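You operate a simulated robot arm through the tools that you are given. There is no shell and no other tool. Be economical: measure what you need, move in short steps, check, and stop when the job is done.

Carry out the task below with a simulated two-armed robot. There is one attempt and no reset: what you move stays moved.

Task
Take the lid off the small steel can marked "Y725" on the top of the cloth table and lay it down there. Fetch the purple follower and set it on the top of the steel cabinet. Take the grey ladle and put it on the out tray of the wringer. Fetch the small purple brush and set it on top of the curd block on the left end of table q. Put the orange follower from the top of table w on the left end of table q. Push the white drawer shut. Put the steel strainer labelled "G725" from the end of the long table beside tank y57 on the top of table w and the steel strainer marked "G274" on the purple mat. Lift the lid of the grey bin open. Any order will do. Set down upright: steel strainer.

Only the result counts: the job must be done as asked and must still hold three seconds after the hand-in. Knocking over, shifting, dropping, spilling or breaking anything else fails it. Lids that push on must go on centred and level and be pressed home; caps that screw on are set level and turned clockwise until they are tight. Flat cloth is picked up by pressing the open fingertips on it (5 to 10 N) and closing them slowly along it; thin cloth reads only 2 to 8 mm in the jaws.

Robot
Two 7-joint arms with two-finger parallel grippers on one trunk, on a base that drives. Base frame: it is fixed to the floor where the robot stands at the start and does not move with it; the origin is under the middle of the robot, x ahead of it, y to its left, z up. Units: mm, rad, N and s.
The left shoulder is at the start at [20, 170, 1128], the right one opposite. With the tool pointing down near the work surface each hand reaches from about 100 to 500 mm from the robot's upright axis, wherever it stands, measured 20 degrees to its own side. Places, roughly: curd block [1000, 6000, 750]; grey ladle (9x8x34 cm) [2400, 3200, 1000]; left end of table Q [800, 6300, 800]; lid of the grey bin [700, 2000, 600]; orange follower [0, 6750, 1000]; out tray of the wringer (16x30 cm) [1040, 2180, 940]; purple follower [-250, 1250, 500]; purple mat (16x23 cm) [-1020, 8440, 880]; small purple brush (6x5x7 cm) [300, 6700, 900]; small steel can [750, 0, 750]; steel strainer [-2000, 10750, 750]; top of table W [0, 7200, 900]; top of the steel cabinet (34x24 cm) [1840, 4940, 1080]; white drawer [-1500, 9500, 700]. Payload 3.8 kg a hand.
The TCP of each hand is the grasp point between the finger pads, 30 mm short of the fingertips. In the tool frame z runs along the fingers and y along their closing line. Largest opening 110 mm; finger width 20, thickness 10; the body of the gripper, 48 by 112 mm, starts 55 mm behind the TCP.
Orientation is that of the tool frame in the base frame, as a unit quaternion [x, y, z, w]. With the fingers straight down and closing along the base's y, the tool's x points along the base's -x, its y along +y and its z along -z.

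Tools
- The arms move only by the tool move_arm. It takes "left_targets", "right_targets" or both (then of equal length, played together; a hand with none holds still); each is a list of rows, each a list of 7 numbers: the shift along the base's x, y, z in mm, then the turn, a rotation vector about the base's x, y, z in rad, then the closure, from 0 (fully open) to 1 (shut). In form: [[dx, dy, dz, wx, wy, wz, hand], ...]. A call has 1 to 12 rows; each row is the pose to reach, as a shift and turn from the pose commanded when the call began. Rows are played at 5 a second. More than 50 mm and 0.15 rad between two rows, or a gripper value outside its range, and nothing of the call is played. A pose out of reach is approached as far as the arm can. The call stops where the force on the tool passes 40 N (or 10 N more than at its start, if that is more) or the arm is blocked; 0.2 s more then pass. The fingers move at their own pace (about 72 mm/s each) and stop on an object; they squeeze with about 39 N. The grip force told is the motor's: it shows also when the fingers shut on nothing. Time passes only in rows, and 0.2 s behind the last, so rows that repeat a pose let the fingers close. It gives the time, the measured TCP pose, the force on the tool (base axes), the opening and the grip force at its end, in the units of the frame above (readings bear some noise), with the torque about the TCP (base axes, N m) and any sound that the robot's microphone picked up.
- Cameras (640 x 400 px; columns grow to the right, rows downward): "scene" is now at [110.2, -6.2, 1288.6]; the picture's right is [-0.07, -1.00, 0.00], its down [-0.47, 0.03, -0.88] and it looks along [0.88, -0.06, -0.47] (base axes); focal length 269 px, centre (320, 200). "left" rides on the left gripper at [72, -17, -103] in its tool frame; the picture's right is [0.23, 0.97, 0.00], its down [-0.76, 0.18, -0.62] and it looks along [-0.61, 0.14, 0.78] (tool axes); focal length 222 px, centre (320, 200). "right" rides on the right gripper at [72, 17, -103] in its tool frame; the picture's right is [-0.23, 0.97, 0.00], its down [-0.76, -0.18, -0.62] and it looks along [-0.61, -0.14, 0.78] (tool axes); focal length 222 px, centre (320, 200). There is no depth. A picture from a camera that has moved, and an enlarged one, comes with that camera's place and axes in the base frame and with its lens.
- grab_frame(camera): a new picture of that camera. The clock stands still meanwhile.
- slide_trunk(by): slides the trunk up (or, below 0, down) by that many mm; the arms and the scene camera ride with it, the base frame stays. It gives what a move gives, with no picture.
- drive_base(legs): drives the robot by 1 to 6 legs, each [ahead, turn to the left] in mm and rad, along the robot's own axes; the way and the turn of a leg run together, so that a leg with both is an arc; at most 1500 mm and 3.142 rad a leg. The arms and the cameras ride along, it lands a little off, and it stops where it bumps. It gives what a move gives.
- turn_head(pan, tilt): turns the head with the scene camera to pan (to the left, within 1.396 rad either way) and tilt (down, from -0.506 to 1.204), counted from straight ahead of the robot. It gives what a move gives.
- inspect(camera, box): a new picture of the part [left, top, right, bottom] of that camera's present view, enlarged. The clock stands still meanwhile.
- close_job(): hands the job in; it is judged then, once.

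Go step by step. Nothing tells you exact positions but the pictures and the camera data: compare them with the known pose of the tool, close in by small moves and look again before you grip or let go. The budget is 217 turns and 220 pictures, counting those below and the enlarged ones. Unless the task says otherwise, let go and move clear before handing in.

The tools are called after "Request:" as a command line: name --argument value ..., lists and objects as JSON in quotes. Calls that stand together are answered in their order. move_arm: Moves the arms, as the interface text tells. Its arguments: {"type":"object","properties":{"left_targets":{"type":"array"},"right_targets":{"type":"array"}},"required":[]} The other tools are called the same way: slide_trunk (by) slides the trunk up or down; drive_base (legs) drives the base; turn_head (pan, tilt) turns the head that bears the scene camera; grab_frame (camera) takes a picture; inspect (camera, box) takes an enlarged picture of a part of a camera's view; close_job () hands the job in.

At the start:

```text
clock: 0.0
left_position: [441.6, 152.3, 1151.3]
left_tool_rot: [-0.001, 1.0, 0.0, -0.002]
left_wrist_force: [-0.3, -0.8, -0.4]
left_ft_torque: [-0.02, -0.01, -0.04]
left_opening: 110.1
left_finger_force: 0.2
right_position: [493.1, -312.8, 1098.4]
right_tool_rot: [-0.001, 1.0, -0.001, -0.001]
right_wrist_force: [-0.1, 0.1, -0.1]
right_ft_torque: [-0.03, 0.0, 0.0]
right_opening: 110.0
right_finger_force: 0.0
trunk travel left (down, up): [-225.0, 345.0]
robot x, y, heading: [-0.5, 0.2, -0.005]
head pan, tilt: [-0.066, 0.489]
```

scene: 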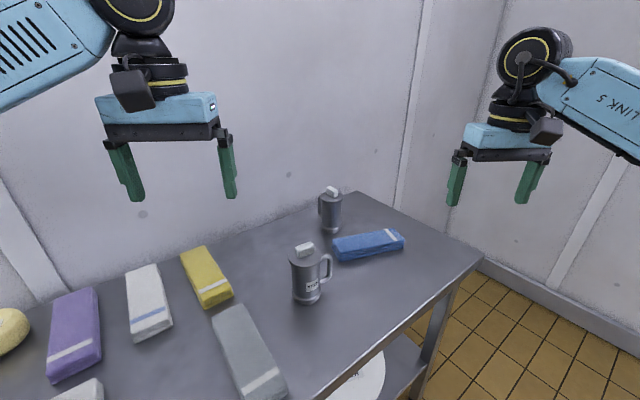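
right: 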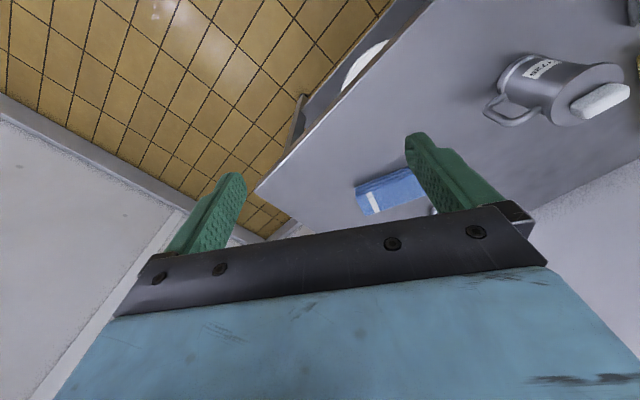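
left: 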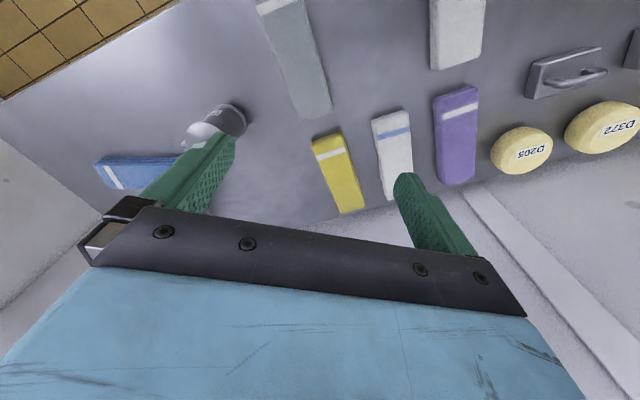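

I see two small lidded cans on the cloth table; I need to read their labels. I'll take enlarged views first.

Request:
inspect --camera "scene" --box '[260, 170, 420, 310]'

Request:
inspect --camera "right" --box '[340, 30, 640, 220]'

```text
2.86 times, centred on (340, 240) of scene
camera zoom: at [110.2, -6.2, 1288.6], right [-0.07, -1.0, 0.0], down [-0.47, 0.03, -0.88], along [0.88, -0.06, -0.47], focal length 768 px, centre (263, 86)
```

zoom: 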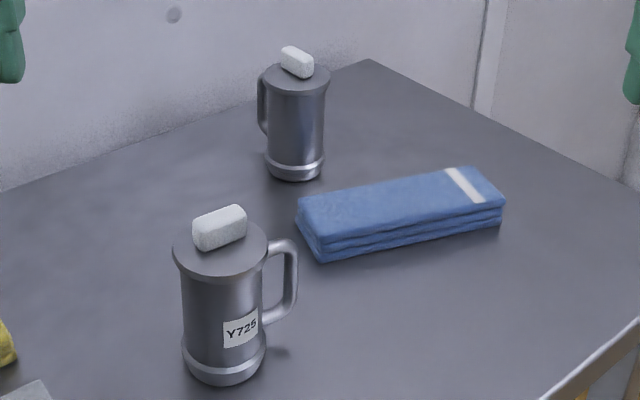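

```text
2.11 times, centred on (490, 125) of right
camera zoom: at [419.9, -295.7, 1202.8], right [0.23, 0.97, 0.0], down [0.76, -0.18, 0.62], along [0.61, -0.14, -0.78], focal length 468 px, centre (-38, 358)
```

zoom: 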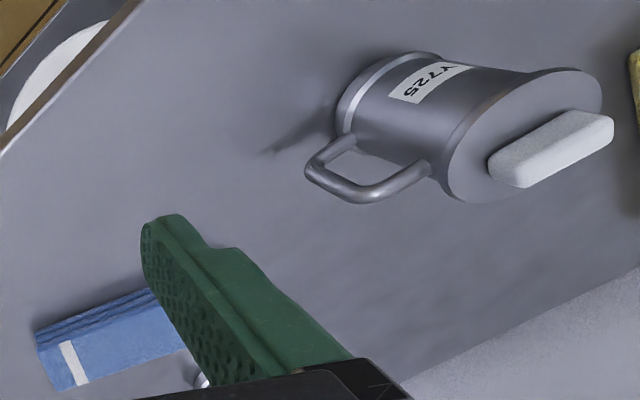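

The can "Y725" is the near one; its knob triangulates to about [560, -5, 935], bar running roughly along y. I'll bring the left hand above it, turned so that it closes across the bar.

Request:
move_arm --left_targets '[[13, -17, -10, 0, 0, -0.147, 0], [26, -35, -20, 0, 0, -0.294, 0], [39, -52, -35, 0, 0, -0.441, 0], [52, -70, -50, 0, 0, -0.588, 0], [66, -87, -65, 0, 0, -0.735, 0], [79, -105, -80, 0, 0, -0.882, 0], [92, -122, -95, 0, 0, -1.029, 0], [105, -140, -110, 0, 0, -1.176, 0], [118, -157, -125, 0, 0, -1.323, 0], [118, -157, -135, 0, 0, -1.323, 0.3]]'

Request:
grab_frame --camera "left"

Request:
grab_frame --camera "scene"

```text
clock: 2.2
left_position: [560.2, -5.6, 1015.7]
left_tool_rot: [0.614, 0.789, 0.0, 0.0]
left_wrist_force: [-0.9, -0.7, 0.2]
left_ft_torque: [0.01, -0.01, 0.0]
left_opening: 77.0
left_finger_force: 0.0
right_position: [493.4, -312.2, 1098.9]
right_tool_rot: [0.0, 1.0, -0.001, 0.001]
right_wrist_force: [-0.4, 0.0, -0.5]
right_ft_torque: [-0.02, 0.0, 0.04]
right_opening: 110.4
right_finger_force: 0.0
trunk travel left (down, up): [-225.0, 345.0]
robot x, y, heading: [2.0, -0.5, -0.004]
head pan, tilt: [-0.066, 0.489]
```

```text
214 pictures are left
camera left: at [526.6, 61.5, 1118.5], right [0.89, 0.46, 0.0], down [0.36, -0.69, 0.62], along [0.29, -0.55, -0.78], focal length 222 px, centre (320, 200)
```

left: 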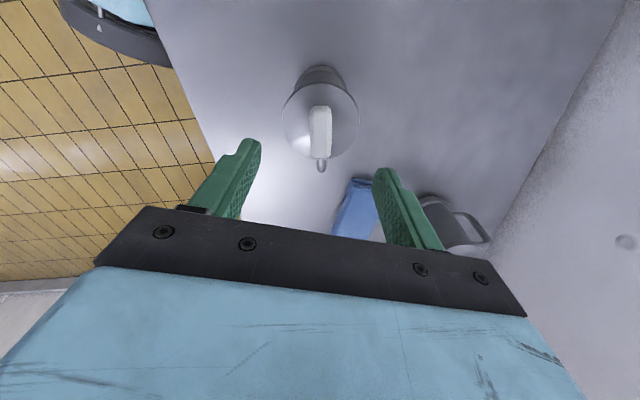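

```text
213 pictures are left
camera scene: at [110.3, -5.8, 1288.6], right [-0.07, -1.0, 0.0], down [-0.47, 0.03, -0.88], along [0.88, -0.06, -0.47], focal length 269 px, centre (320, 200)
```

scene: 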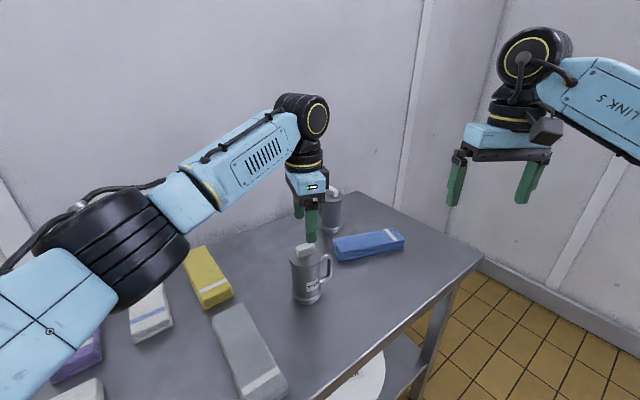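

The hand is centred over the knob and square to the bar. I'll descend, close on the knob and look.

Request:
move_arm --left_targets '[[0, 2, -30, 0, 0, 0, 0.3], [0, 2, -50, 0, 0, 0, 0.4], [0, 2, -58, 0, 0, 0, 0.5], [0, 2, -58, 0, 0, 0, 1], [0, 2, -58, 0, 0, 0, 1], [0, 2, -58, 0, 0, 0, 1]]'

Request:
inspect --camera "scene" --box '[260, 170, 420, 310]'

```text
clock: 3.6
left_position: [559.6, -2.5, 957.8]
left_tool_rot: [0.613, 0.79, 0.001, 0.0]
left_wrist_force: [-0.4, -1.0, 0.2]
left_ft_torque: [-0.02, 0.0, -0.01]
left_opening: 16.8
left_finger_force: 38.5
right_position: [493.3, -312.8, 1097.8]
right_tool_rot: [0.0, 1.0, 0.0, 0.0]
right_wrist_force: [0.7, -1.3, 0.9]
right_ft_torque: [-0.01, 0.0, 0.01]
right_opening: 110.1
right_finger_force: 0.1
trunk travel left (down, up): [-225.0, 345.0]
robot x, y, heading: [-0.2, -2.0, 0.001]
head pan, tilt: [-0.066, 0.489]
heard: snap
```

```text
2.86 times, centred on (340, 240) of scene
camera zoom: at [110.2, -6.2, 1288.6], right [-0.07, -1.0, 0.0], down [-0.47, 0.03, -0.88], along [0.88, -0.06, -0.47], focal length 768 px, centre (263, 86)
```

zoom: 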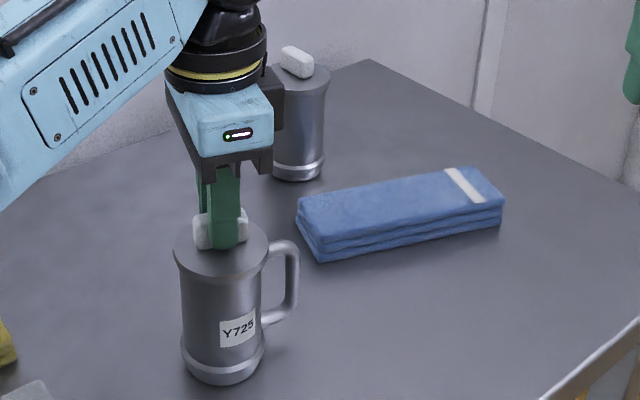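

Gripped the knob at 16.8 mm. Now lift slowly and see whether the lid comes off without the can.

Request:
move_arm --left_targets '[[0, 0, 4, 0, 0, 0, 1], [0, 0, 8, 0, 0, 0, 1], [0, 0, 14, 0, 0, 0, 1], [0, 0, 20, 0, 0, 0, 1]]'

Request:
inspect --camera "scene" --box '[260, 170, 420, 310]'

```text
clock: 4.6
left_position: [560.8, -2.8, 976.4]
left_tool_rot: [0.614, 0.789, 0.0, -0.001]
left_wrist_force: [0.4, 0.0, -0.2]
left_ft_torque: [-0.01, -0.02, -0.03]
left_opening: 16.7
left_finger_force: 39.0
right_position: [492.6, -313.4, 1098.4]
right_tool_rot: [0.001, 1.0, 0.0, 0.0]
right_wrist_force: [0.2, -0.3, -0.5]
right_ft_torque: [0.02, -0.02, -0.01]
right_opening: 110.0
right_finger_force: 0.1
trunk travel left (down, up): [-225.0, 345.0]
robot x, y, heading: [0.1, -1.0, -0.001]
head pan, tilt: [-0.066, 0.489]
```

```text
2.86 times, centred on (340, 240) of scene
camera zoom: at [110.2, -6.2, 1288.6], right [-0.07, -1.0, 0.0], down [-0.47, 0.03, -0.88], along [0.88, -0.06, -0.47], focal length 768 px, centre (263, 86)
```

zoom: 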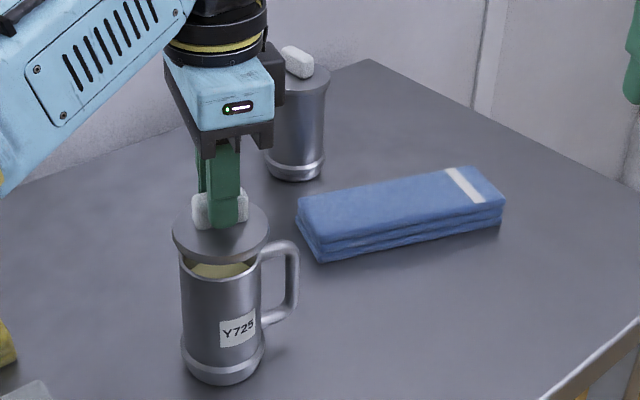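

The lid is free. I'll carry it to the clear patch at about [600, 95] and lower it near the table.

Request:
move_arm --left_targets '[[0, 0, 30, 0, 0, 0, 1], [13, 32, 40, 0, 0, 0, 1], [27, 65, 30, 0, 0, 0, 1], [40, 98, 10, 0, 0, 0, 1], [40, 98, -30, 0, 0, 0, 1], [40, 98, -75, 0, 0, 0, 1], [40, 98, -110, 0, 0, 0, 1], [40, 98, -120, 0, 0, 0, 1]]'

Request:
inspect --camera "scene" --box '[180, 190, 340, 290]'

```text
clock: 6.4
left_position: [599.8, 96.9, 857.5]
left_tool_rot: [0.614, 0.789, 0.0, 0.0]
left_wrist_force: [-0.8, 0.7, -0.3]
left_ft_torque: [-0.02, -0.02, -0.05]
left_opening: 16.9
left_finger_force: 38.9
right_position: [493.1, -313.3, 1097.6]
right_tool_rot: [0.0, 1.0, 0.0, 0.0]
right_wrist_force: [0.9, 0.3, 0.1]
right_ft_torque: [-0.01, 0.02, -0.02]
right_opening: 109.9
right_finger_force: 0.2
trunk travel left (down, up): [-225.0, 345.0]
robot x, y, heading: [-1.6, -1.4, -0.003]
head pan, tilt: [-0.066, 0.489]
```

```text
4.00 times, centred on (260, 240) of scene
camera zoom: at [110.3, -6.2, 1288.6], right [-0.07, -1.0, 0.0], down [-0.47, 0.03, -0.88], along [0.88, -0.06, -0.47], focal length 1074 px, centre (560, 40)
```

zoom: 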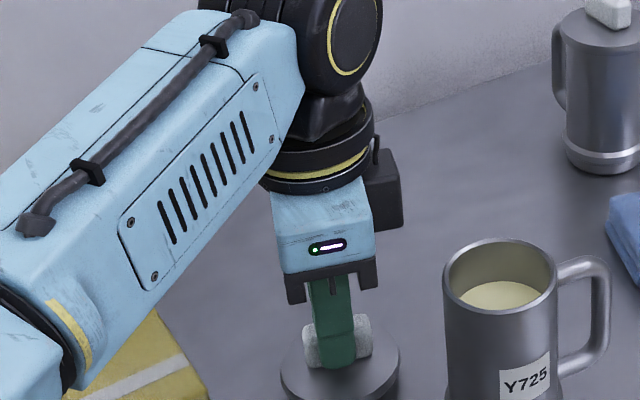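

The lid hangs a little above the table. Lowering in small steps to contact.

Request:
move_arm --left_targets '[[0, 0, -3, 0, 0, 0, 1], [0, 0, -6, 0, 0, 0, 1], [0, 0, -9, 0, 0, 0, 1], [0, 0, -11, 0, 0, 0, 1]]'

Request:
inspect --camera "scene" --box '[200, 210, 320, 300]'

```text
clock: 7.4
left_position: [600.3, 95.8, 847.2]
left_tool_rot: [0.614, 0.789, 0.001, 0.001]
left_wrist_force: [-0.8, 2.5, 9.0]
left_ft_torque: [-0.1, 0.08, -0.01]
left_opening: 17.0
left_finger_force: 38.7
right_position: [492.7, -313.3, 1101.2]
right_tool_rot: [0.0, 1.0, 0.0, 0.0]
right_wrist_force: [0.1, 0.0, -0.8]
right_ft_torque: [0.03, -0.02, -0.01]
right_opening: 110.1
right_finger_force: 0.1
trunk travel left (down, up): [-225.0, 345.0]
robot x, y, heading: [1.3, -1.2, -0.002]
head pan, tilt: [-0.066, 0.489]
```

```text
4.44 times, centred on (260, 255) of scene
camera zoom: at [109.4, -6.0, 1288.8], right [-0.07, -1.0, 0.0], down [-0.47, 0.03, -0.88], along [0.88, -0.06, -0.47], focal length 1194 px, centre (587, -44)
```

zoom: 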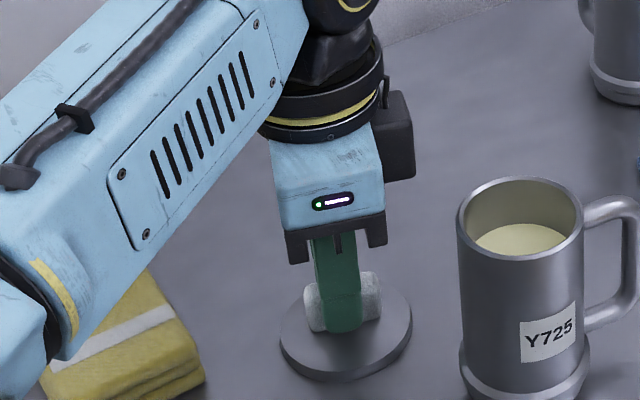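

The lid touches the table (9 N). Release, lift clear and bring the hand back to a travel pose.

Request:
move_arm --left_targets '[[0, 0, 0, 0, 0, 0, 0.6], [0, 0, 0, 0, 0, 0, 0.5], [0, 0, 30, 0, 0, 0, 0.5], [0, 0, 80, 0, 0, 0, 0.5], [0, 0, 130, 0, 0, 0, 0.5], [0, 0, 180, 0, 0, 0, 0.5], [-30, 10, 230, 0, 0, 0.147, 0.3], [-60, 20, 270, 0, 0, 0.294, 0], [-90, 30, 300, 0, 0, 0.441, 0], [-120, 40, 300, 0, 0, 0.588, 0], [-150, 50, 300, 0, 0, 0.735, 0], [-180, 60, 300, 0, 0, 0.882, 0]]'

Request:
inspect --camera "scene" --box '[180, 190, 360, 310]'

Request:
turn_head --pan 1.396 --tilt 0.3

Request:
grab_frame --camera "scene"

```text
refused: row 7 steps farther than a row can; nothing moved
```

```text
3.33 times, centred on (270, 250) of scene
camera zoom: at [109.4, -6.0, 1288.8], right [-0.07, -1.0, 0.0], down [-0.47, 0.03, -0.88], along [0.88, -0.06, -0.47], focal length 895 px, centre (487, 33)
```

zoom: 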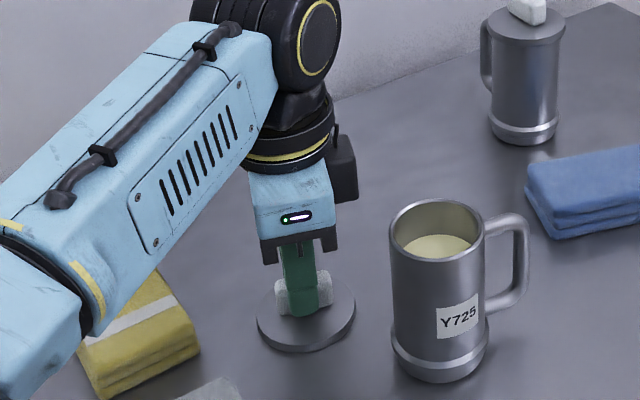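

```text
clock: 9.0
left_position: [599.0, 94.5, 847.6]
left_tool_rot: [0.613, 0.79, 0.001, 0.001]
left_wrist_force: [5.1, 3.7, 19.1]
left_ft_torque: [0.05, -0.07, -0.01]
left_opening: 16.9
left_finger_force: 39.2
right_position: [492.0, -312.6, 1099.2]
right_tool_rot: [-0.001, 1.0, 0.0, 0.0]
right_wrist_force: [0.4, -0.1, -0.3]
right_ft_torque: [0.02, -0.01, 0.02]
right_opening: 110.2
right_finger_force: 0.2
trunk travel left (down, up): [-225.0, 345.0]
robot x, y, heading: [3.3, 2.9, -0.0]
head pan, tilt: [1.396, 0.3]
```

```text
207 pictures are left
camera scene: at [34.3, 91.9, 1306.2], right [0.98, -0.17, 0.0], down [-0.05, -0.29, -0.96], along [0.17, 0.94, -0.3], focal length 269 px, centre (320, 200)
```

scene: 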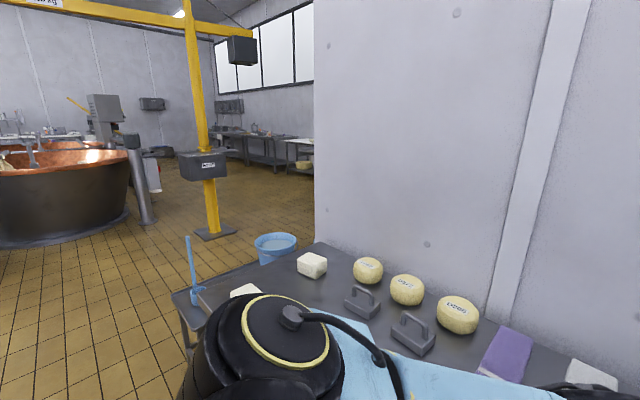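

Row 7 was too long, so the lid is still held on the table. Repeat with smaller steps.

Request:
move_arm --left_targets '[[0, 0, 0, 0, 0, 0, 0.6], [0, 0, 0, 0, 0, 0, 0.5], [0, 0, 30, 0, 0, 0, 0.5], [0, 0, 75, 0, 0, 0, 0.5], [0, 0, 120, 0, 0, 0, 0.5], [0, 0, 165, 0, 0, 0, 0.5], [-15, 10, 205, 0, 0, 0.147, 0.3], [-35, 20, 240, 0, 0, 0.294, 0], [-60, 30, 270, 0, 0, 0.441, 0], [-90, 40, 295, 0, 0, 0.588, 0], [-130, 50, 300, 0, 0, 0.735, 0], [-170, 60, 300, 0, 0, 0.882, 0]]'

Request:
turn_head --pan 0 --tilt 0.7

Request:
grab_frame --camera "scene"

```text
clock: 11.6
left_position: [428.9, 156.9, 1147.9]
left_tool_rot: [0.218, 0.976, 0.0, 0.0]
left_wrist_force: [-0.4, -0.3, 0.3]
left_ft_torque: [-0.02, -0.02, 0.04]
left_opening: 110.0
left_finger_force: 0.0
right_position: [492.8, -312.7, 1098.3]
right_tool_rot: [0.001, 1.0, 0.0, 0.0]
right_wrist_force: [-0.8, 0.5, -0.1]
right_ft_torque: [-0.01, -0.06, 0.0]
right_opening: 110.0
right_finger_force: 0.0
trunk travel left (down, up): [-225.0, 345.0]
robot x, y, heading: [0.1, 5.3, -0.003]
head pan, tilt: [1.396, 0.3]
```

```text
clock: 13.1
left_position: [430.6, 156.4, 1147.8]
left_tool_rot: [0.217, 0.976, 0.0, 0.0]
left_wrist_force: [0.1, 0.3, -0.8]
left_ft_torque: [-0.01, -0.02, -0.05]
left_opening: 109.8
left_finger_force: 0.1
right_position: [492.8, -312.6, 1099.1]
right_tool_rot: [0.0, 1.0, 0.001, 0.0]
right_wrist_force: [0.3, 0.3, -0.6]
right_ft_torque: [-0.01, 0.01, -0.02]
right_opening: 110.1
right_finger_force: 0.0
trunk travel left (down, up): [-225.0, 345.0]
robot x, y, heading: [0.7, 4.2, -0.001]
head pan, tilt: [0.0, 0.7]
```

```text
206 pictures are left
camera scene: at [104.1, -0.1, 1270.0], right [0.0, -1.0, 0.0], down [-0.64, 0.0, -0.77], along [0.77, 0.0, -0.64], focal length 269 px, centre (320, 200)
```

scene: 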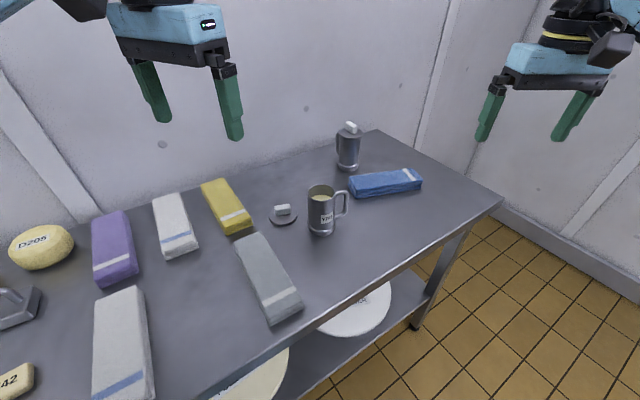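

The lid lies on the table and there are round followers on the shelf below. I'll tuck the arms, back off along the room and look left for the purple follower.

Request:
move_arm --left_targets '[[-40, 10, 0, 0, 0, 0.14, 0], [-80, 20, 0, 0, 0, 0.28, 0], [-120, 30, 0, 0, 0, 0.42, 0], [-160, 50, 0, 0, 0, 0.44, 0]]' --right_targets '[[-45, 10, 10, 0, 0, 0, 0], [-90, 20, 20, 0, 0, 0, 0], [-135, 40, 35, 0, 0, 0, 0], [-180, 60, 50, 0, 0, 0, 0]]'

Request:
drive_base --legs '[[-300, 0], [0, 1.6]]'

Request:
turn_head --pan 0 --tilt 0.45

Request:
grab_frame --camera "scene"

```text
refused: row 3 steps farther than a row can; nothing moved
```

```text
clock: 19.0
left_position: [-463.1, 427.2, 1145.6]
left_tool_rot: [-0.542, 0.84, 0.0, 0.0]
left_wrist_force: [-0.1, 0.0, 0.3]
left_ft_torque: [-0.01, -0.01, 0.0]
left_opening: 110.0
left_finger_force: 0.2
right_position: [4.9, 498.6, 1098.3]
right_tool_rot: [0.712, -0.702, -0.001, 0.001]
right_wrist_force: [0.8, 0.8, -0.1]
right_ft_torque: [-0.01, -0.01, 0.01]
right_opening: 109.8
right_finger_force: 0.0
trunk travel left (down, up): [-225.0, 345.0]
robot x, y, heading: [-299.3, 4.6, 1.584]
head pan, tilt: [0.0, 0.7]
```

```text
clock: 19.8
left_position: [-463.6, 427.5, 1146.8]
left_tool_rot: [-0.542, 0.84, 0.0, 0.0]
left_wrist_force: [0.0, 0.6, 0.4]
left_ft_torque: [-0.01, 0.02, 0.01]
left_opening: 110.0
left_finger_force: 0.1
right_position: [5.6, 499.0, 1098.3]
right_tool_rot: [0.712, -0.702, 0.0, 0.0]
right_wrist_force: [1.0, -0.4, -0.3]
right_ft_torque: [0.02, -0.01, -0.04]
right_opening: 110.0
right_finger_force: 0.0
trunk travel left (down, up): [-225.0, 345.0]
robot x, y, heading: [-298.2, 2.5, 1.591]
head pan, tilt: [0.0, 0.45]
```

```text
205 pictures are left
camera scene: at [-304.2, 113.4, 1292.1], right [1.0, 0.02, 0.0], down [0.01, -0.44, -0.9], along [-0.01, 0.9, -0.44], focal length 269 px, centre (320, 200)
```

scene: 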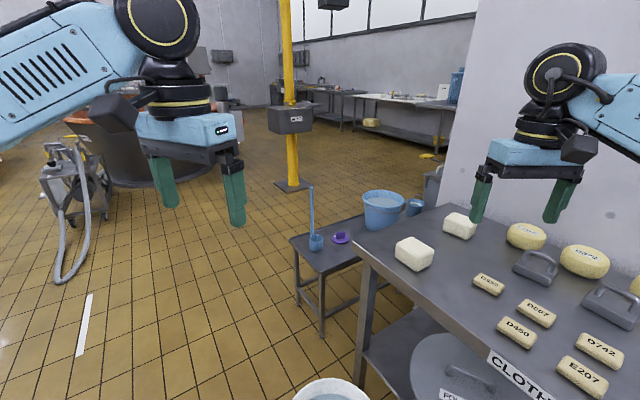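

There's the purple follower on the low table beside the blue bucket, around [-210, 1257, 510]. A closer look at it.

Request:
inspect --camera "scene" --box '[270, 170, 470, 300]'

Request:
inspect --camera "scene" --box '[180, 50, 480, 200]'

```text
3.08 times, centred on (370, 235) of scene
camera zoom: at [-304.2, 113.4, 1292.1], right [1.0, 0.02, 0.0], down [0.01, -0.44, -0.9], along [-0.01, 0.9, -0.44], focal length 826 px, centre (166, 92)
```

zoom: 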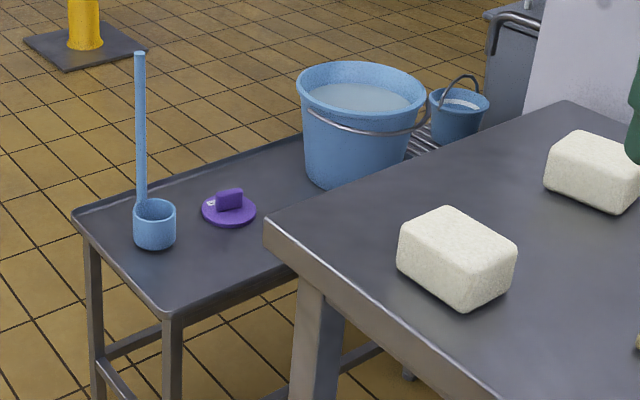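

```text
2.13 times, centred on (330, 125) of scene
camera zoom: at [-304.2, 113.4, 1292.1], right [1.0, 0.02, 0.0], down [0.01, -0.44, -0.9], along [-0.01, 0.9, -0.44], focal length 573 px, centre (299, 360)
```

zoom: 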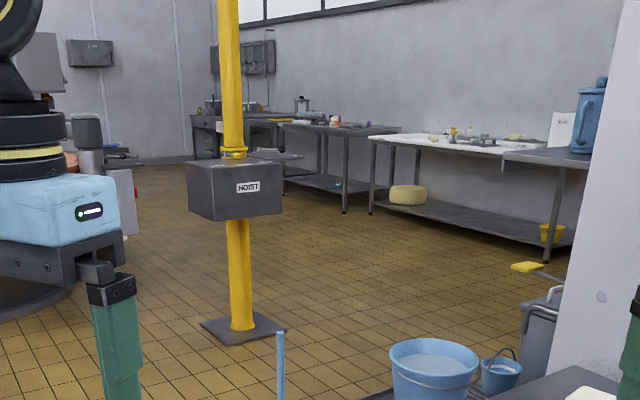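

The follower is about [-210, 1296, 510] on the low table, with the ladle and bucket either side and a bucket on the floor ahead of me. I'll go around the left end of that table and stand at its far side, facing back at the follower.

Request:
drive_base --legs '[[0, 0.765], [847, 0], [0, -0.785], [1050, 0], [0, -1.57], [440, 0]]'

Request:
drive_base --legs '[[0, -1.36]]'

Request:
turn_head --pan 0 --tilt 0.9

Request:
grab_frame --camera "scene"

```text
clock: 23.6
left_position: [-824.7, 308.1, 1147.3]
left_tool_rot: [0.816, -0.578, 0.0, 0.0]
left_wrist_force: [1.0, 0.0, -0.6]
left_ft_torque: [-0.05, 0.03, -0.01]
left_opening: 110.1
left_finger_force: 0.0
right_position: [-534.4, 682.5, 1098.8]
right_tool_rot: [0.922, -0.386, -0.001, 0.001]
right_wrist_force: [-0.2, -0.2, 0.5]
right_ft_torque: [-0.02, 0.0, -0.01]
right_opening: 110.0
right_finger_force: 0.1
trunk travel left (down, up): [-225.0, 345.0]
robot x, y, heading: [-407.5, 111.4, 2.349]
head pan, tilt: [0.0, 0.45]
stopped in leg 2: the robot was blocked; the commanded pose is now the measured one
```

```text
clock: 24.6
left_position: [-812.0, 326.9, 1148.0]
left_tool_rot: [0.801, -0.598, -0.001, -0.001]
left_wrist_force: [0.3, -0.8, -1.3]
left_ft_torque: [0.0, 0.02, -0.02]
left_opening: 109.8
left_finger_force: 0.0
right_position: [-504.3, 686.3, 1099.3]
right_tool_rot: [0.912, -0.41, -0.002, 0.0]
right_wrist_force: [0.6, 0.1, -0.4]
right_ft_torque: [0.01, 0.03, 0.0]
right_opening: 110.3
right_finger_force: 0.0
trunk travel left (down, up): [-225.0, 345.0]
robot x, y, heading: [-411.7, 106.5, 2.292]
head pan, tilt: [0.0, 0.45]
stopped in leg 1: the robot was blocked; the commanded pose is now the measured one
```

```text
clock: 25.5
left_position: [-812.4, 326.4, 1147.7]
left_tool_rot: [0.801, -0.598, 0.0, -0.001]
left_wrist_force: [0.3, -0.3, 0.1]
left_ft_torque: [0.02, 0.02, 0.03]
left_opening: 109.8
left_finger_force: 0.1
right_position: [-502.8, 685.8, 1099.5]
right_tool_rot: [0.913, -0.408, -0.001, 0.0]
right_wrist_force: [0.2, -0.4, -0.5]
right_ft_torque: [-0.01, 0.03, 0.0]
right_opening: 110.3
right_finger_force: 0.0
trunk travel left (down, up): [-225.0, 345.0]
robot x, y, heading: [-411.2, 107.6, 2.298]
head pan, tilt: [0.0, 0.901]
```

```text
202 pictures are left
camera scene: at [-476.0, 181.5, 1253.9], right [0.75, 0.67, 0.0], down [0.52, -0.58, -0.62], along [-0.41, 0.46, -0.78], focal length 269 px, centre (320, 200)
```

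scene: 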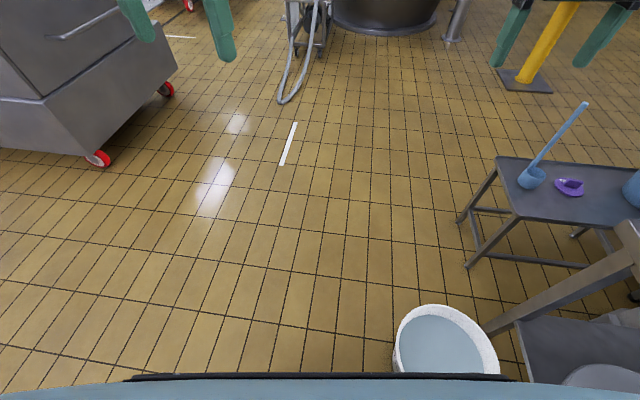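

Something blocked me – likely the white bucket on the floor near my right front corner. I'll back off, swing wider left, and approach the low table from its far side squarely.

Request:
drive_base --legs '[[-150, 0], [0, 0.6], [610, 0], [0, -1.382], [1400, 0], [416, 0]]'

Request:
drive_base --legs '[[0, -2.53]]'

Request:
grab_frame --camera "scene"

```text
clock: 43.8
left_position: [-955.3, 2415.5, 1148.0]
left_tool_rot: [-0.517, 0.856, 0.0, 0.001]
left_wrist_force: [-0.5, 0.2, -0.5]
left_ft_torque: [-0.01, -0.02, 0.0]
left_opening: 110.1
left_finger_force: 0.0
right_position: [-481.9, 2455.9, 1099.8]
right_tool_rot: [-0.69, 0.723, 0.0, 0.0]
right_wrist_force: [-0.1, 0.0, 0.2]
right_ft_torque: [0.0, -0.04, 0.01]
right_opening: 110.3
right_finger_force: 0.0
trunk travel left (down, up): [-225.0, 345.0]
robot x, y, heading: [-814.2, 1978.6, 1.522]
head pan, tilt: [0.0, 0.901]
```

```text
clock: 50.1
left_position: [-448.5, 1709.5, 1148.0]
left_tool_rot: [0.652, 0.758, -0.001, 0.002]
left_wrist_force: [-0.2, -0.3, -0.1]
left_ft_torque: [-0.01, -0.01, -0.01]
left_opening: 110.0
left_finger_force: 0.1
right_position: [-804.6, 1395.4, 1100.0]
right_tool_rot: [0.47, 0.882, 0.0, 0.001]
right_wrist_force: [0.1, 0.8, -0.4]
right_ft_torque: [0.0, 0.0, 0.03]
right_opening: 109.7
right_finger_force: 0.1
trunk travel left (down, up): [-225.0, 345.0]
robot x, y, heading: [-816.2, 1977.1, -0.984]
head pan, tilt: [0.0, 0.901]
```

```text
201 pictures are left
camera scene: at [-765.8, 1898.2, 1253.8], right [-0.83, -0.56, 0.0], down [-0.44, 0.65, -0.62], along [0.35, -0.52, -0.78], focal length 269 px, centre (320, 200)
```

scene: 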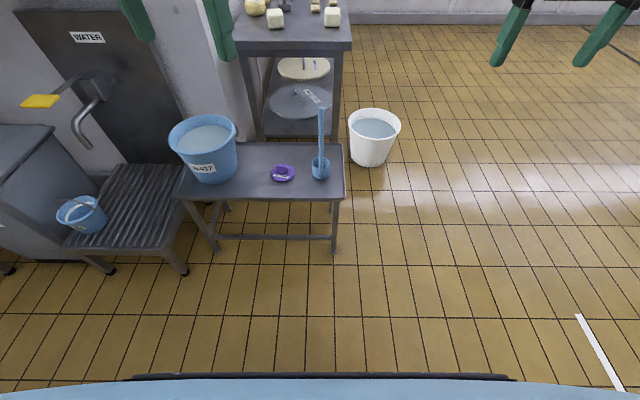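

Now I'm squarely facing the low table; the follower triangulates to about [-206, 1343, 476]. I'll drive up to the edge and lower the trunk.

Request:
drive_base --legs '[[430, 0]]'

Request:
slide_trunk --by -215

Request:
grab_frame --camera "scene"

Request:
grab_frame --camera "left"

```text
clock: 52.7
left_position: [-213.4, 1352.4, 1147.5]
left_tool_rot: [0.655, 0.756, -0.001, 0.001]
left_wrist_force: [-0.7, -0.6, -0.2]
left_ft_torque: [-0.02, -0.04, 0.04]
left_opening: 110.3
left_finger_force: 0.1
right_position: [-569.5, 1039.9, 1099.8]
right_tool_rot: [0.473, 0.881, 0.0, 0.001]
right_wrist_force: [0.1, -0.7, -0.3]
right_ft_torque: [-0.02, -0.03, 0.0]
right_opening: 109.9
right_finger_force: 0.1
trunk travel left (down, up): [-225.0, 345.0]
robot x, y, heading: [-585.1, 1621.9, -0.989]
head pan, tilt: [0.0, 0.901]
```

```text
clock: 55.0
left_position: [-213.0, 1351.2, 932.9]
left_tool_rot: [0.655, 0.756, -0.001, 0.0]
left_wrist_force: [-1.3, 0.4, 0.6]
left_ft_torque: [-0.03, -0.01, 0.01]
left_opening: 109.8
left_finger_force: 0.0
right_position: [-569.9, 1040.5, 884.4]
right_tool_rot: [0.473, 0.881, 0.001, 0.001]
right_wrist_force: [0.6, -0.5, 0.8]
right_ft_torque: [0.02, -0.02, 0.01]
right_opening: 110.1
right_finger_force: 0.1
trunk travel left (down, up): [-10.0, 560.0]
robot x, y, heading: [-579.9, 1621.9, -0.98]
head pan, tilt: [0.0, 0.901]
```

```text
200 pictures are left
camera scene: at [-529.5, 1543.3, 1038.9], right [-0.83, -0.55, 0.0], down [-0.43, 0.65, -0.62], along [0.34, -0.52, -0.78], focal length 269 px, centre (320, 200)
```

scene: 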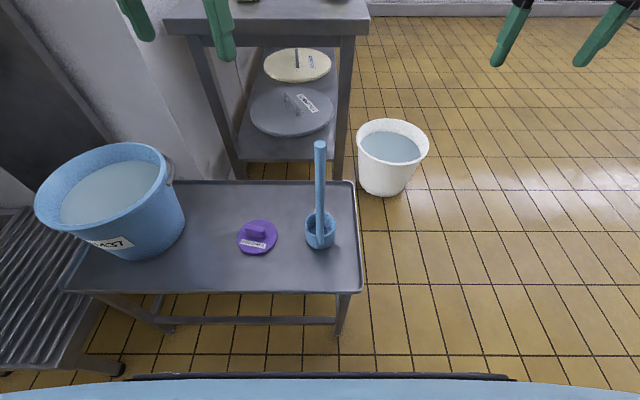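

```text
199 pictures are left
camera left: at [-240.1, 1421.8, 1035.3], right [0.93, 0.36, 0.0], down [0.28, -0.73, 0.62], along [0.23, -0.58, -0.78], focal length 222 px, centre (320, 200)
```

left: 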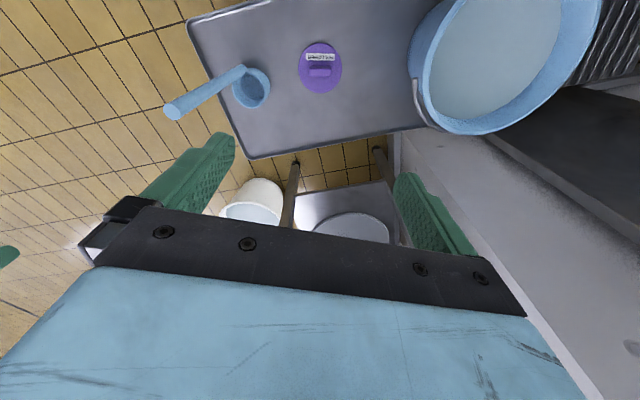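

The left hand is nearly right above the follower's knob. Zoom to get the knob's bearing.

Request:
inspect --camera "left" --box '[280, 30, 360, 110]'

Request:
inspect --camera "scene" --box '[220, 190, 350, 280]'

```text
5.00 times, centred on (320, 70) of left
camera zoom: at [-240.1, 1421.8, 1035.3], right [0.93, 0.36, 0.0], down [0.28, -0.73, 0.62], along [0.23, -0.58, -0.78], focal length 1111 px, centre (320, 850)
```

zoom: 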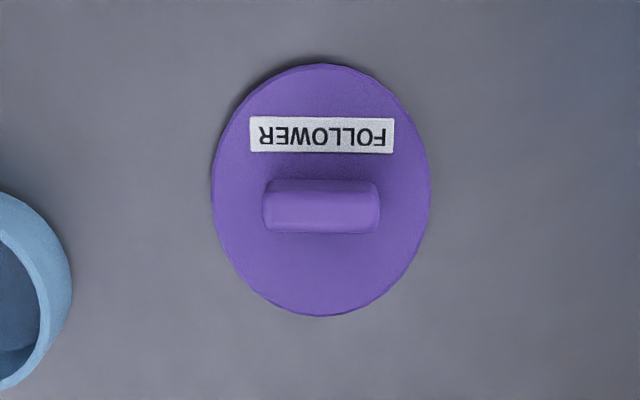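

```text
4.44 times, centred on (285, 235) of scene
camera zoom: at [-529.5, 1543.3, 1038.9], right [-0.83, -0.55, 0.0], down [-0.43, 0.65, -0.62], along [0.34, -0.52, -0.78], focal length 1194 px, centre (476, 44)
```

zoom: 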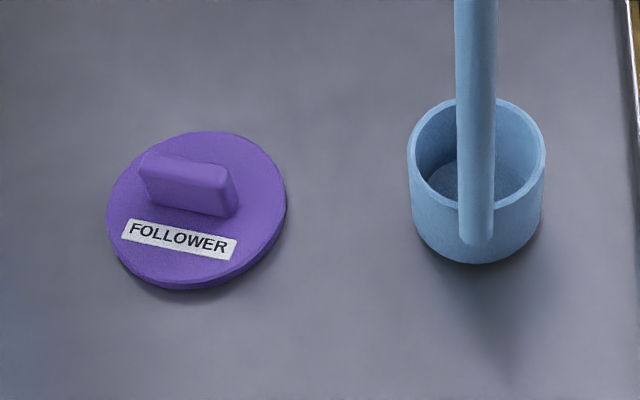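

The bar is ~50 mm long and runs almost along the hand's closing line, so I'll grip it end to end; that keeps the wrist clear of ladle and bucket. Turn 0.22 and descend partway.

Request:
move_arm --left_targets '[[2, -2, -48, 0, 0, 0.06, 0], [4, -4, -96, 0, 0, 0.12, 0.1], [6, -7, -144, 0, 0, 0.18, 0.2], [6, -9, -192, 0, 0, 0.22, 0.2], [6, -9, -240, 0, 0, 0.22, 0.2], [6, -9, -288, 0, 0, 0.22, 0.2], [6, -9, -330, 0, 0, 0.22, 0.2], [6, -9, -360, 0, 0, 0.22, 0.2]]'

Request:
grab_frame --camera "left"

Request:
inspect --camera "scene" --box '[180, 130, 380, 260]'

```text
clock: 56.8
left_position: [-205.9, 1342.9, 571.6]
left_tool_rot: [0.568, 0.823, 0.001, 0.001]
left_wrist_force: [-0.5, -0.2, -0.2]
left_ft_torque: [-0.03, 0.0, -0.02]
left_opening: 88.1
left_finger_force: 0.1
right_position: [-570.8, 1038.5, 884.8]
right_tool_rot: [0.473, 0.881, 0.0, 0.002]
right_wrist_force: [0.0, 0.7, 0.2]
right_ft_torque: [0.02, 0.01, 0.0]
right_opening: 109.9
right_finger_force: 0.1
trunk travel left (down, up): [-10.0, 560.0]
robot x, y, heading: [-581.8, 1622.2, -0.983]
head pan, tilt: [0.0, 0.901]
```

```text
196 pictures are left
camera left: at [-248.0, 1405.0, 674.4], right [0.83, 0.56, 0.0], down [0.44, -0.65, 0.62], along [0.35, -0.52, -0.78], focal length 222 px, centre (320, 200)
```

left: 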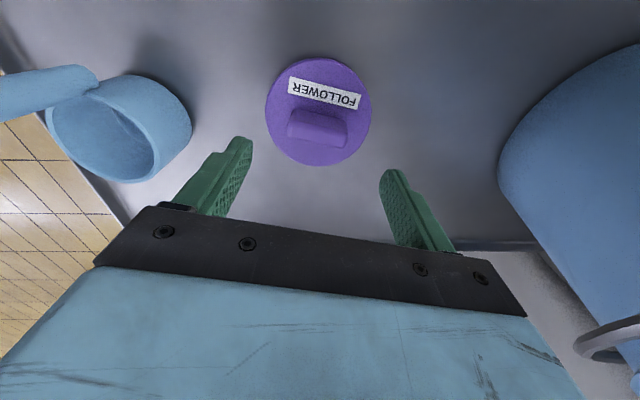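

```text
3.08 times, centred on (280, 195) of scene
camera zoom: at [-529.5, 1543.2, 1038.8], right [-0.83, -0.55, 0.0], down [-0.43, 0.65, -0.62], along [0.34, -0.52, -0.78], focal length 826 px, centre (443, 215)
```

zoom: 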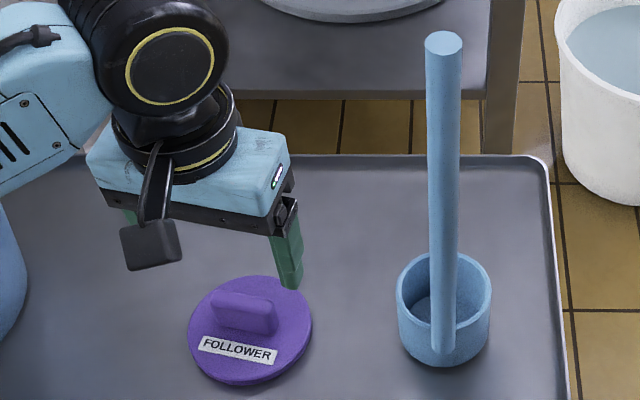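

Centred within 2 mm. Descend to just over the disc and check.

Request:
move_arm --left_targets '[[-2, -2, -30, 0, 0, 0.05, 0.2], [-2, -2, -60, 0, 0, 0.05, 0.3], [-2, -2, -76, 0, 0, 0.05, 0.3]]'

Request:
inspect --camera "scene" --box '[200, 180, 320, 270]'

Request:
inspect --camera "left" --box '[180, 60, 460, 260]'

```text
clock: 57.6
left_position: [-209.6, 1340.4, 500.8]
left_tool_rot: [0.546, 0.837, -0.002, 0.003]
left_wrist_force: [-0.8, 5.8, 21.8]
left_ft_torque: [0.29, 0.04, 0.01]
left_opening: 77.2
left_finger_force: 0.1
right_position: [-571.8, 1040.7, 885.2]
right_tool_rot: [0.473, 0.881, 0.0, 0.003]
right_wrist_force: [-0.4, -0.5, -0.3]
right_ft_torque: [-0.01, 0.03, 0.0]
right_opening: 109.9
right_finger_force: 0.0
trunk travel left (down, up): [-10.0, 560.0]
robot x, y, heading: [-578.6, 1622.9, -0.987]
head pan, tilt: [0.0, 0.901]
```

```text
4.44 times, centred on (260, 225) of scene
camera zoom: at [-530.5, 1544.3, 1039.3], right [-0.83, -0.55, 0.0], down [-0.43, 0.65, -0.62], along [0.34, -0.52, -0.78], focal length 1194 px, centre (587, 89)
```

zoom: 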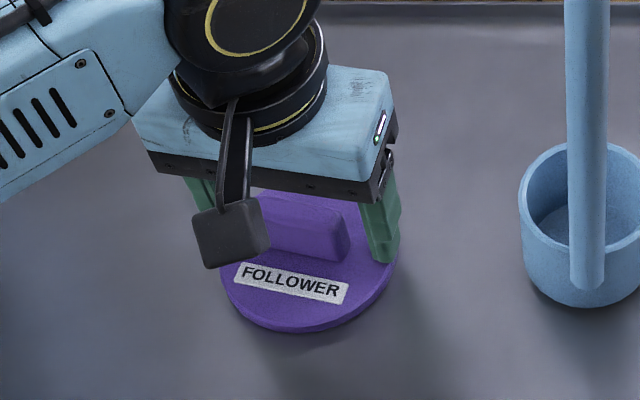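

```text
2.00 times, centred on (320, 160) of left
camera zoom: at [-253.5, 1400.8, 602.2], right [0.8, 0.6, 0.0], down [0.47, -0.62, 0.63], along [0.38, -0.5, -0.78], focal length 444 px, centre (320, 280)
```

zoom: 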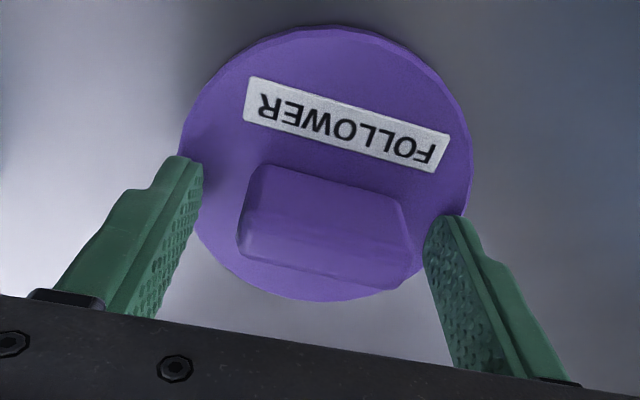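

The tips touched the disc (22 N). Raise 4 mm and close.

Request:
move_arm --left_targets '[[0, 0, 4, 0, 0, 0, 0.3], [0, 0, 4, 0, 0, 0, 0.5], [0, 0, 4, 0, 0, 0, 0.8], [0, 0, 4, 0, 0, 0, 1], [0, 0, 4, 0, 0, 0, 1], [0, 0, 15, 0, 0, 0, 1], [0, 0, 40, 0, 0, 0, 1]]'

Request:
inspect --camera "scene" --box '[180, 150, 340, 270]'

```text
clock: 59.2
left_position: [-209.9, 1341.8, 536.7]
left_tool_rot: [0.547, 0.837, 0.001, 0.001]
left_wrist_force: [-0.1, -0.2, -1.0]
left_ft_torque: [0.01, -0.01, 0.0]
left_opening: 49.8
left_finger_force: 39.7
right_position: [-569.4, 1039.6, 884.2]
right_tool_rot: [0.473, 0.881, 0.0, 0.001]
right_wrist_force: [0.2, -0.6, 0.9]
right_ft_torque: [0.02, 0.03, -0.01]
right_opening: 110.3
right_finger_force: 0.1
trunk travel left (down, up): [-10.0, 560.0]
robot x, y, heading: [-581.5, 1624.0, -0.986]
head pan, tilt: [0.0, 0.901]
```

```text
3.33 times, centred on (260, 210) of scene
camera zoom: at [-529.4, 1543.2, 1038.8], right [-0.83, -0.55, 0.0], down [-0.43, 0.65, -0.62], along [0.34, -0.52, -0.78], focal length 895 px, centre (520, 167)
```

zoom: 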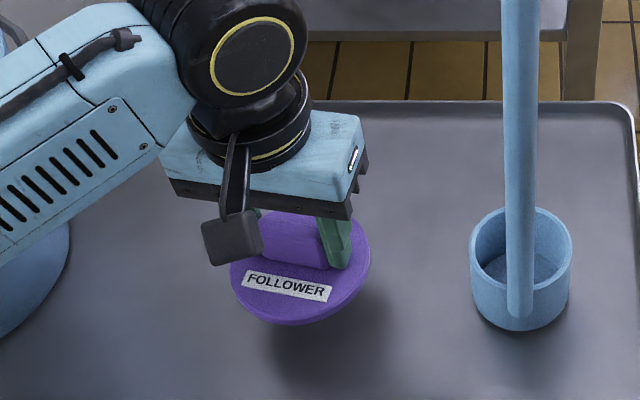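

Follower is held. Raise it clear, raise the trunk, back away and look toward the east side of the room.

Request:
move_arm --left_targets '[[0, 0, 48, 0, 0, 0, 1], [0, 0, 96, 0, 0, 0, 1], [0, 0, 144, 0, 0, 0, 1], [0, 0, 192, 0, 0, 0, 1], [0, 0, 240, 0, 0, 0, 1], [0, 0, 288, 0, 0, 0, 1], [0, 0, 336, 0, 0, 0, 1], [0, 0, 384, 0, 0, 0, 1]]'

Request:
slide_trunk --by 290

Request:
drive_base --legs '[[-500, 0], [0, 1.4]]'

Request:
turn_head --pan 0 --tilt 0.35

Request:
grab_frame --camera "scene"

```text
clock: 61.0
left_position: [-210.1, 1340.7, 920.9]
left_tool_rot: [0.547, 0.837, -0.001, 0.001]
left_wrist_force: [0.1, -0.7, -1.1]
left_ft_torque: [-0.01, 0.0, -0.01]
left_opening: 49.7
left_finger_force: 38.9
right_position: [-571.7, 1039.7, 884.5]
right_tool_rot: [0.474, 0.881, 0.0, 0.0]
right_wrist_force: [0.7, 0.2, 0.0]
right_ft_torque: [-0.01, 0.01, 0.01]
right_opening: 110.1
right_finger_force: 0.1
trunk travel left (down, up): [-10.0, 560.0]
robot x, y, heading: [-583.6, 1620.1, -0.983]
head pan, tilt: [0.0, 0.901]
```

```text
clock: 63.9
left_position: [-210.0, 1341.8, 1210.8]
left_tool_rot: [0.547, 0.837, -0.001, 0.001]
left_wrist_force: [-0.3, -0.2, -1.6]
left_ft_torque: [0.0, 0.0, 0.0]
left_opening: 49.8
left_finger_force: 38.4
right_position: [-571.1, 1040.3, 1174.8]
right_tool_rot: [0.473, 0.881, 0.001, 0.0]
right_wrist_force: [-0.2, -0.1, -0.6]
right_ft_torque: [0.0, 0.01, -0.02]
right_opening: 110.1
right_finger_force: 0.0
trunk travel left (down, up): [-300.0, 270.0]
robot x, y, heading: [-580.2, 1626.8, -0.984]
head pan, tilt: [0.0, 0.901]
```

```text
clock: 70.3
left_position: [-514.5, 2359.2, 1209.8]
left_tool_rot: [-0.123, 0.992, 0.0, 0.002]
left_wrist_force: [0.2, 0.1, 0.1]
left_ft_torque: [0.02, -0.02, -0.01]
left_opening: 49.6
left_finger_force: 39.0
right_position: [-277.9, 1954.3, 1174.3]
right_tool_rot: [-0.208, 0.978, 0.001, 0.001]
right_wrist_force: [0.2, -1.0, -0.4]
right_ft_torque: [-0.01, -0.01, 0.01]
right_opening: 110.1
right_finger_force: 0.0
trunk travel left (down, up): [-300.0, 270.0]
robot x, y, heading: [-854.5, 2040.1, 0.418]
head pan, tilt: [0.0, 0.901]
```

```text
clock: 71.3
left_position: [-513.4, 2360.1, 1210.9]
left_tool_rot: [-0.124, 0.992, 0.0, 0.0]
left_wrist_force: [0.3, 0.2, -0.7]
left_ft_torque: [0.03, -0.02, 0.0]
left_opening: 49.4
left_finger_force: 39.1
right_position: [-276.7, 1954.5, 1174.5]
right_tool_rot: [-0.208, 0.978, 0.0, 0.001]
right_wrist_force: [0.5, -0.1, -0.2]
right_ft_torque: [0.0, -0.03, -0.04]
right_opening: 109.9
right_finger_force: 0.1
trunk travel left (down, up): [-300.0, 270.0]
robot x, y, heading: [-852.1, 2042.4, 0.419]
head pan, tilt: [0.0, 0.351]
```

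```text
191 pictures are left
camera scene: at [-752.5, 2086.6, 1376.3], right [0.41, -0.91, 0.0], down [-0.31, -0.14, -0.94], along [0.86, 0.38, -0.34], focal length 269 px, centre (320, 200)
```

scene: 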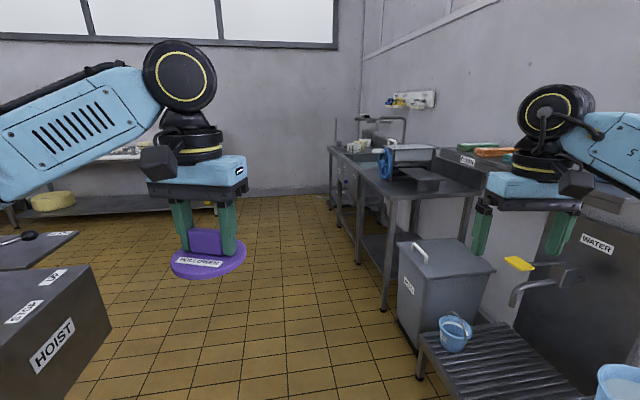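

I see the grey bin with front handle, the wringer on its table, and the hoist at my left. I drive ahead 1400 mm between them and then look toward the cabinet and ladle.

Request:
drive_base --legs '[[1400, 0], [0, 0.55]]'

Request:
grab_frame --camera "scene"

Request:
turn_head --pan -0.9 --tilt 0.35

Request:
grab_frame --camera "scene"

```text
clock: 79.8
left_position: [525.8, 3080.3, 1209.8]
left_tool_rot: [-0.398, 0.917, 0.0, 0.0]
left_wrist_force: [0.0, 0.8, -0.8]
left_ft_torque: [0.02, 0.03, 0.02]
left_opening: 49.3
left_finger_force: 38.9
right_position: [944.1, 2868.7, 1174.8]
right_tool_rot: [-0.475, 0.88, 0.0, 0.0]
right_wrist_force: [-0.5, 0.5, 0.2]
right_ft_torque: [0.01, 0.02, 0.0]
right_opening: 110.0
right_finger_force: 0.0
trunk travel left (down, up): [-300.0, 270.0]
robot x, y, heading: [410.3, 2631.3, 0.991]
head pan, tilt: [0.0, 0.351]
```

```text
190 pictures are left
camera scene: at [472.0, 2723.1, 1376.4], right [0.84, -0.55, 0.0], down [-0.19, -0.29, -0.94], along [0.51, 0.79, -0.34], focal length 269 px, centre (320, 200)
```

scene: 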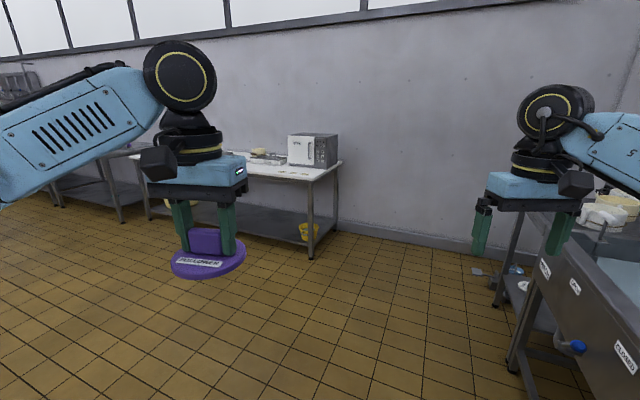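

```text
clock: 81.0
left_position: [525.2, 3079.5, 1210.4]
left_tool_rot: [-0.398, 0.917, 0.001, 0.0]
left_wrist_force: [0.0, 0.7, 0.1]
left_ft_torque: [0.0, -0.04, 0.01]
left_opening: 49.6
left_finger_force: 39.2
right_position: [943.9, 2868.6, 1174.9]
right_tool_rot: [-0.475, 0.88, 0.001, 0.0]
right_wrist_force: [-1.0, 0.0, 0.6]
right_ft_torque: [0.01, 0.04, -0.01]
right_opening: 110.1
right_finger_force: 0.0
trunk travel left (down, up): [-300.0, 270.0]
robot x, y, heading: [412.9, 2625.0, 0.987]
head pan, tilt: [-0.901, 0.351]
```

```text
189 pictures are left
camera scene: at [514.2, 2653.3, 1376.4], right [0.09, -1.0, 0.0], down [-0.34, -0.03, -0.94], along [0.94, 0.09, -0.34], focal length 269 px, centre (320, 200)
```

scene: 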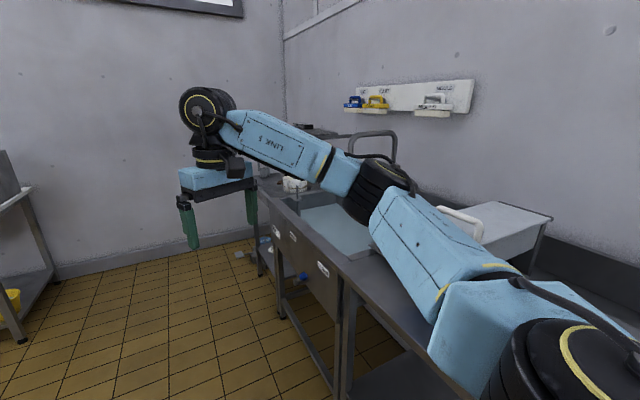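

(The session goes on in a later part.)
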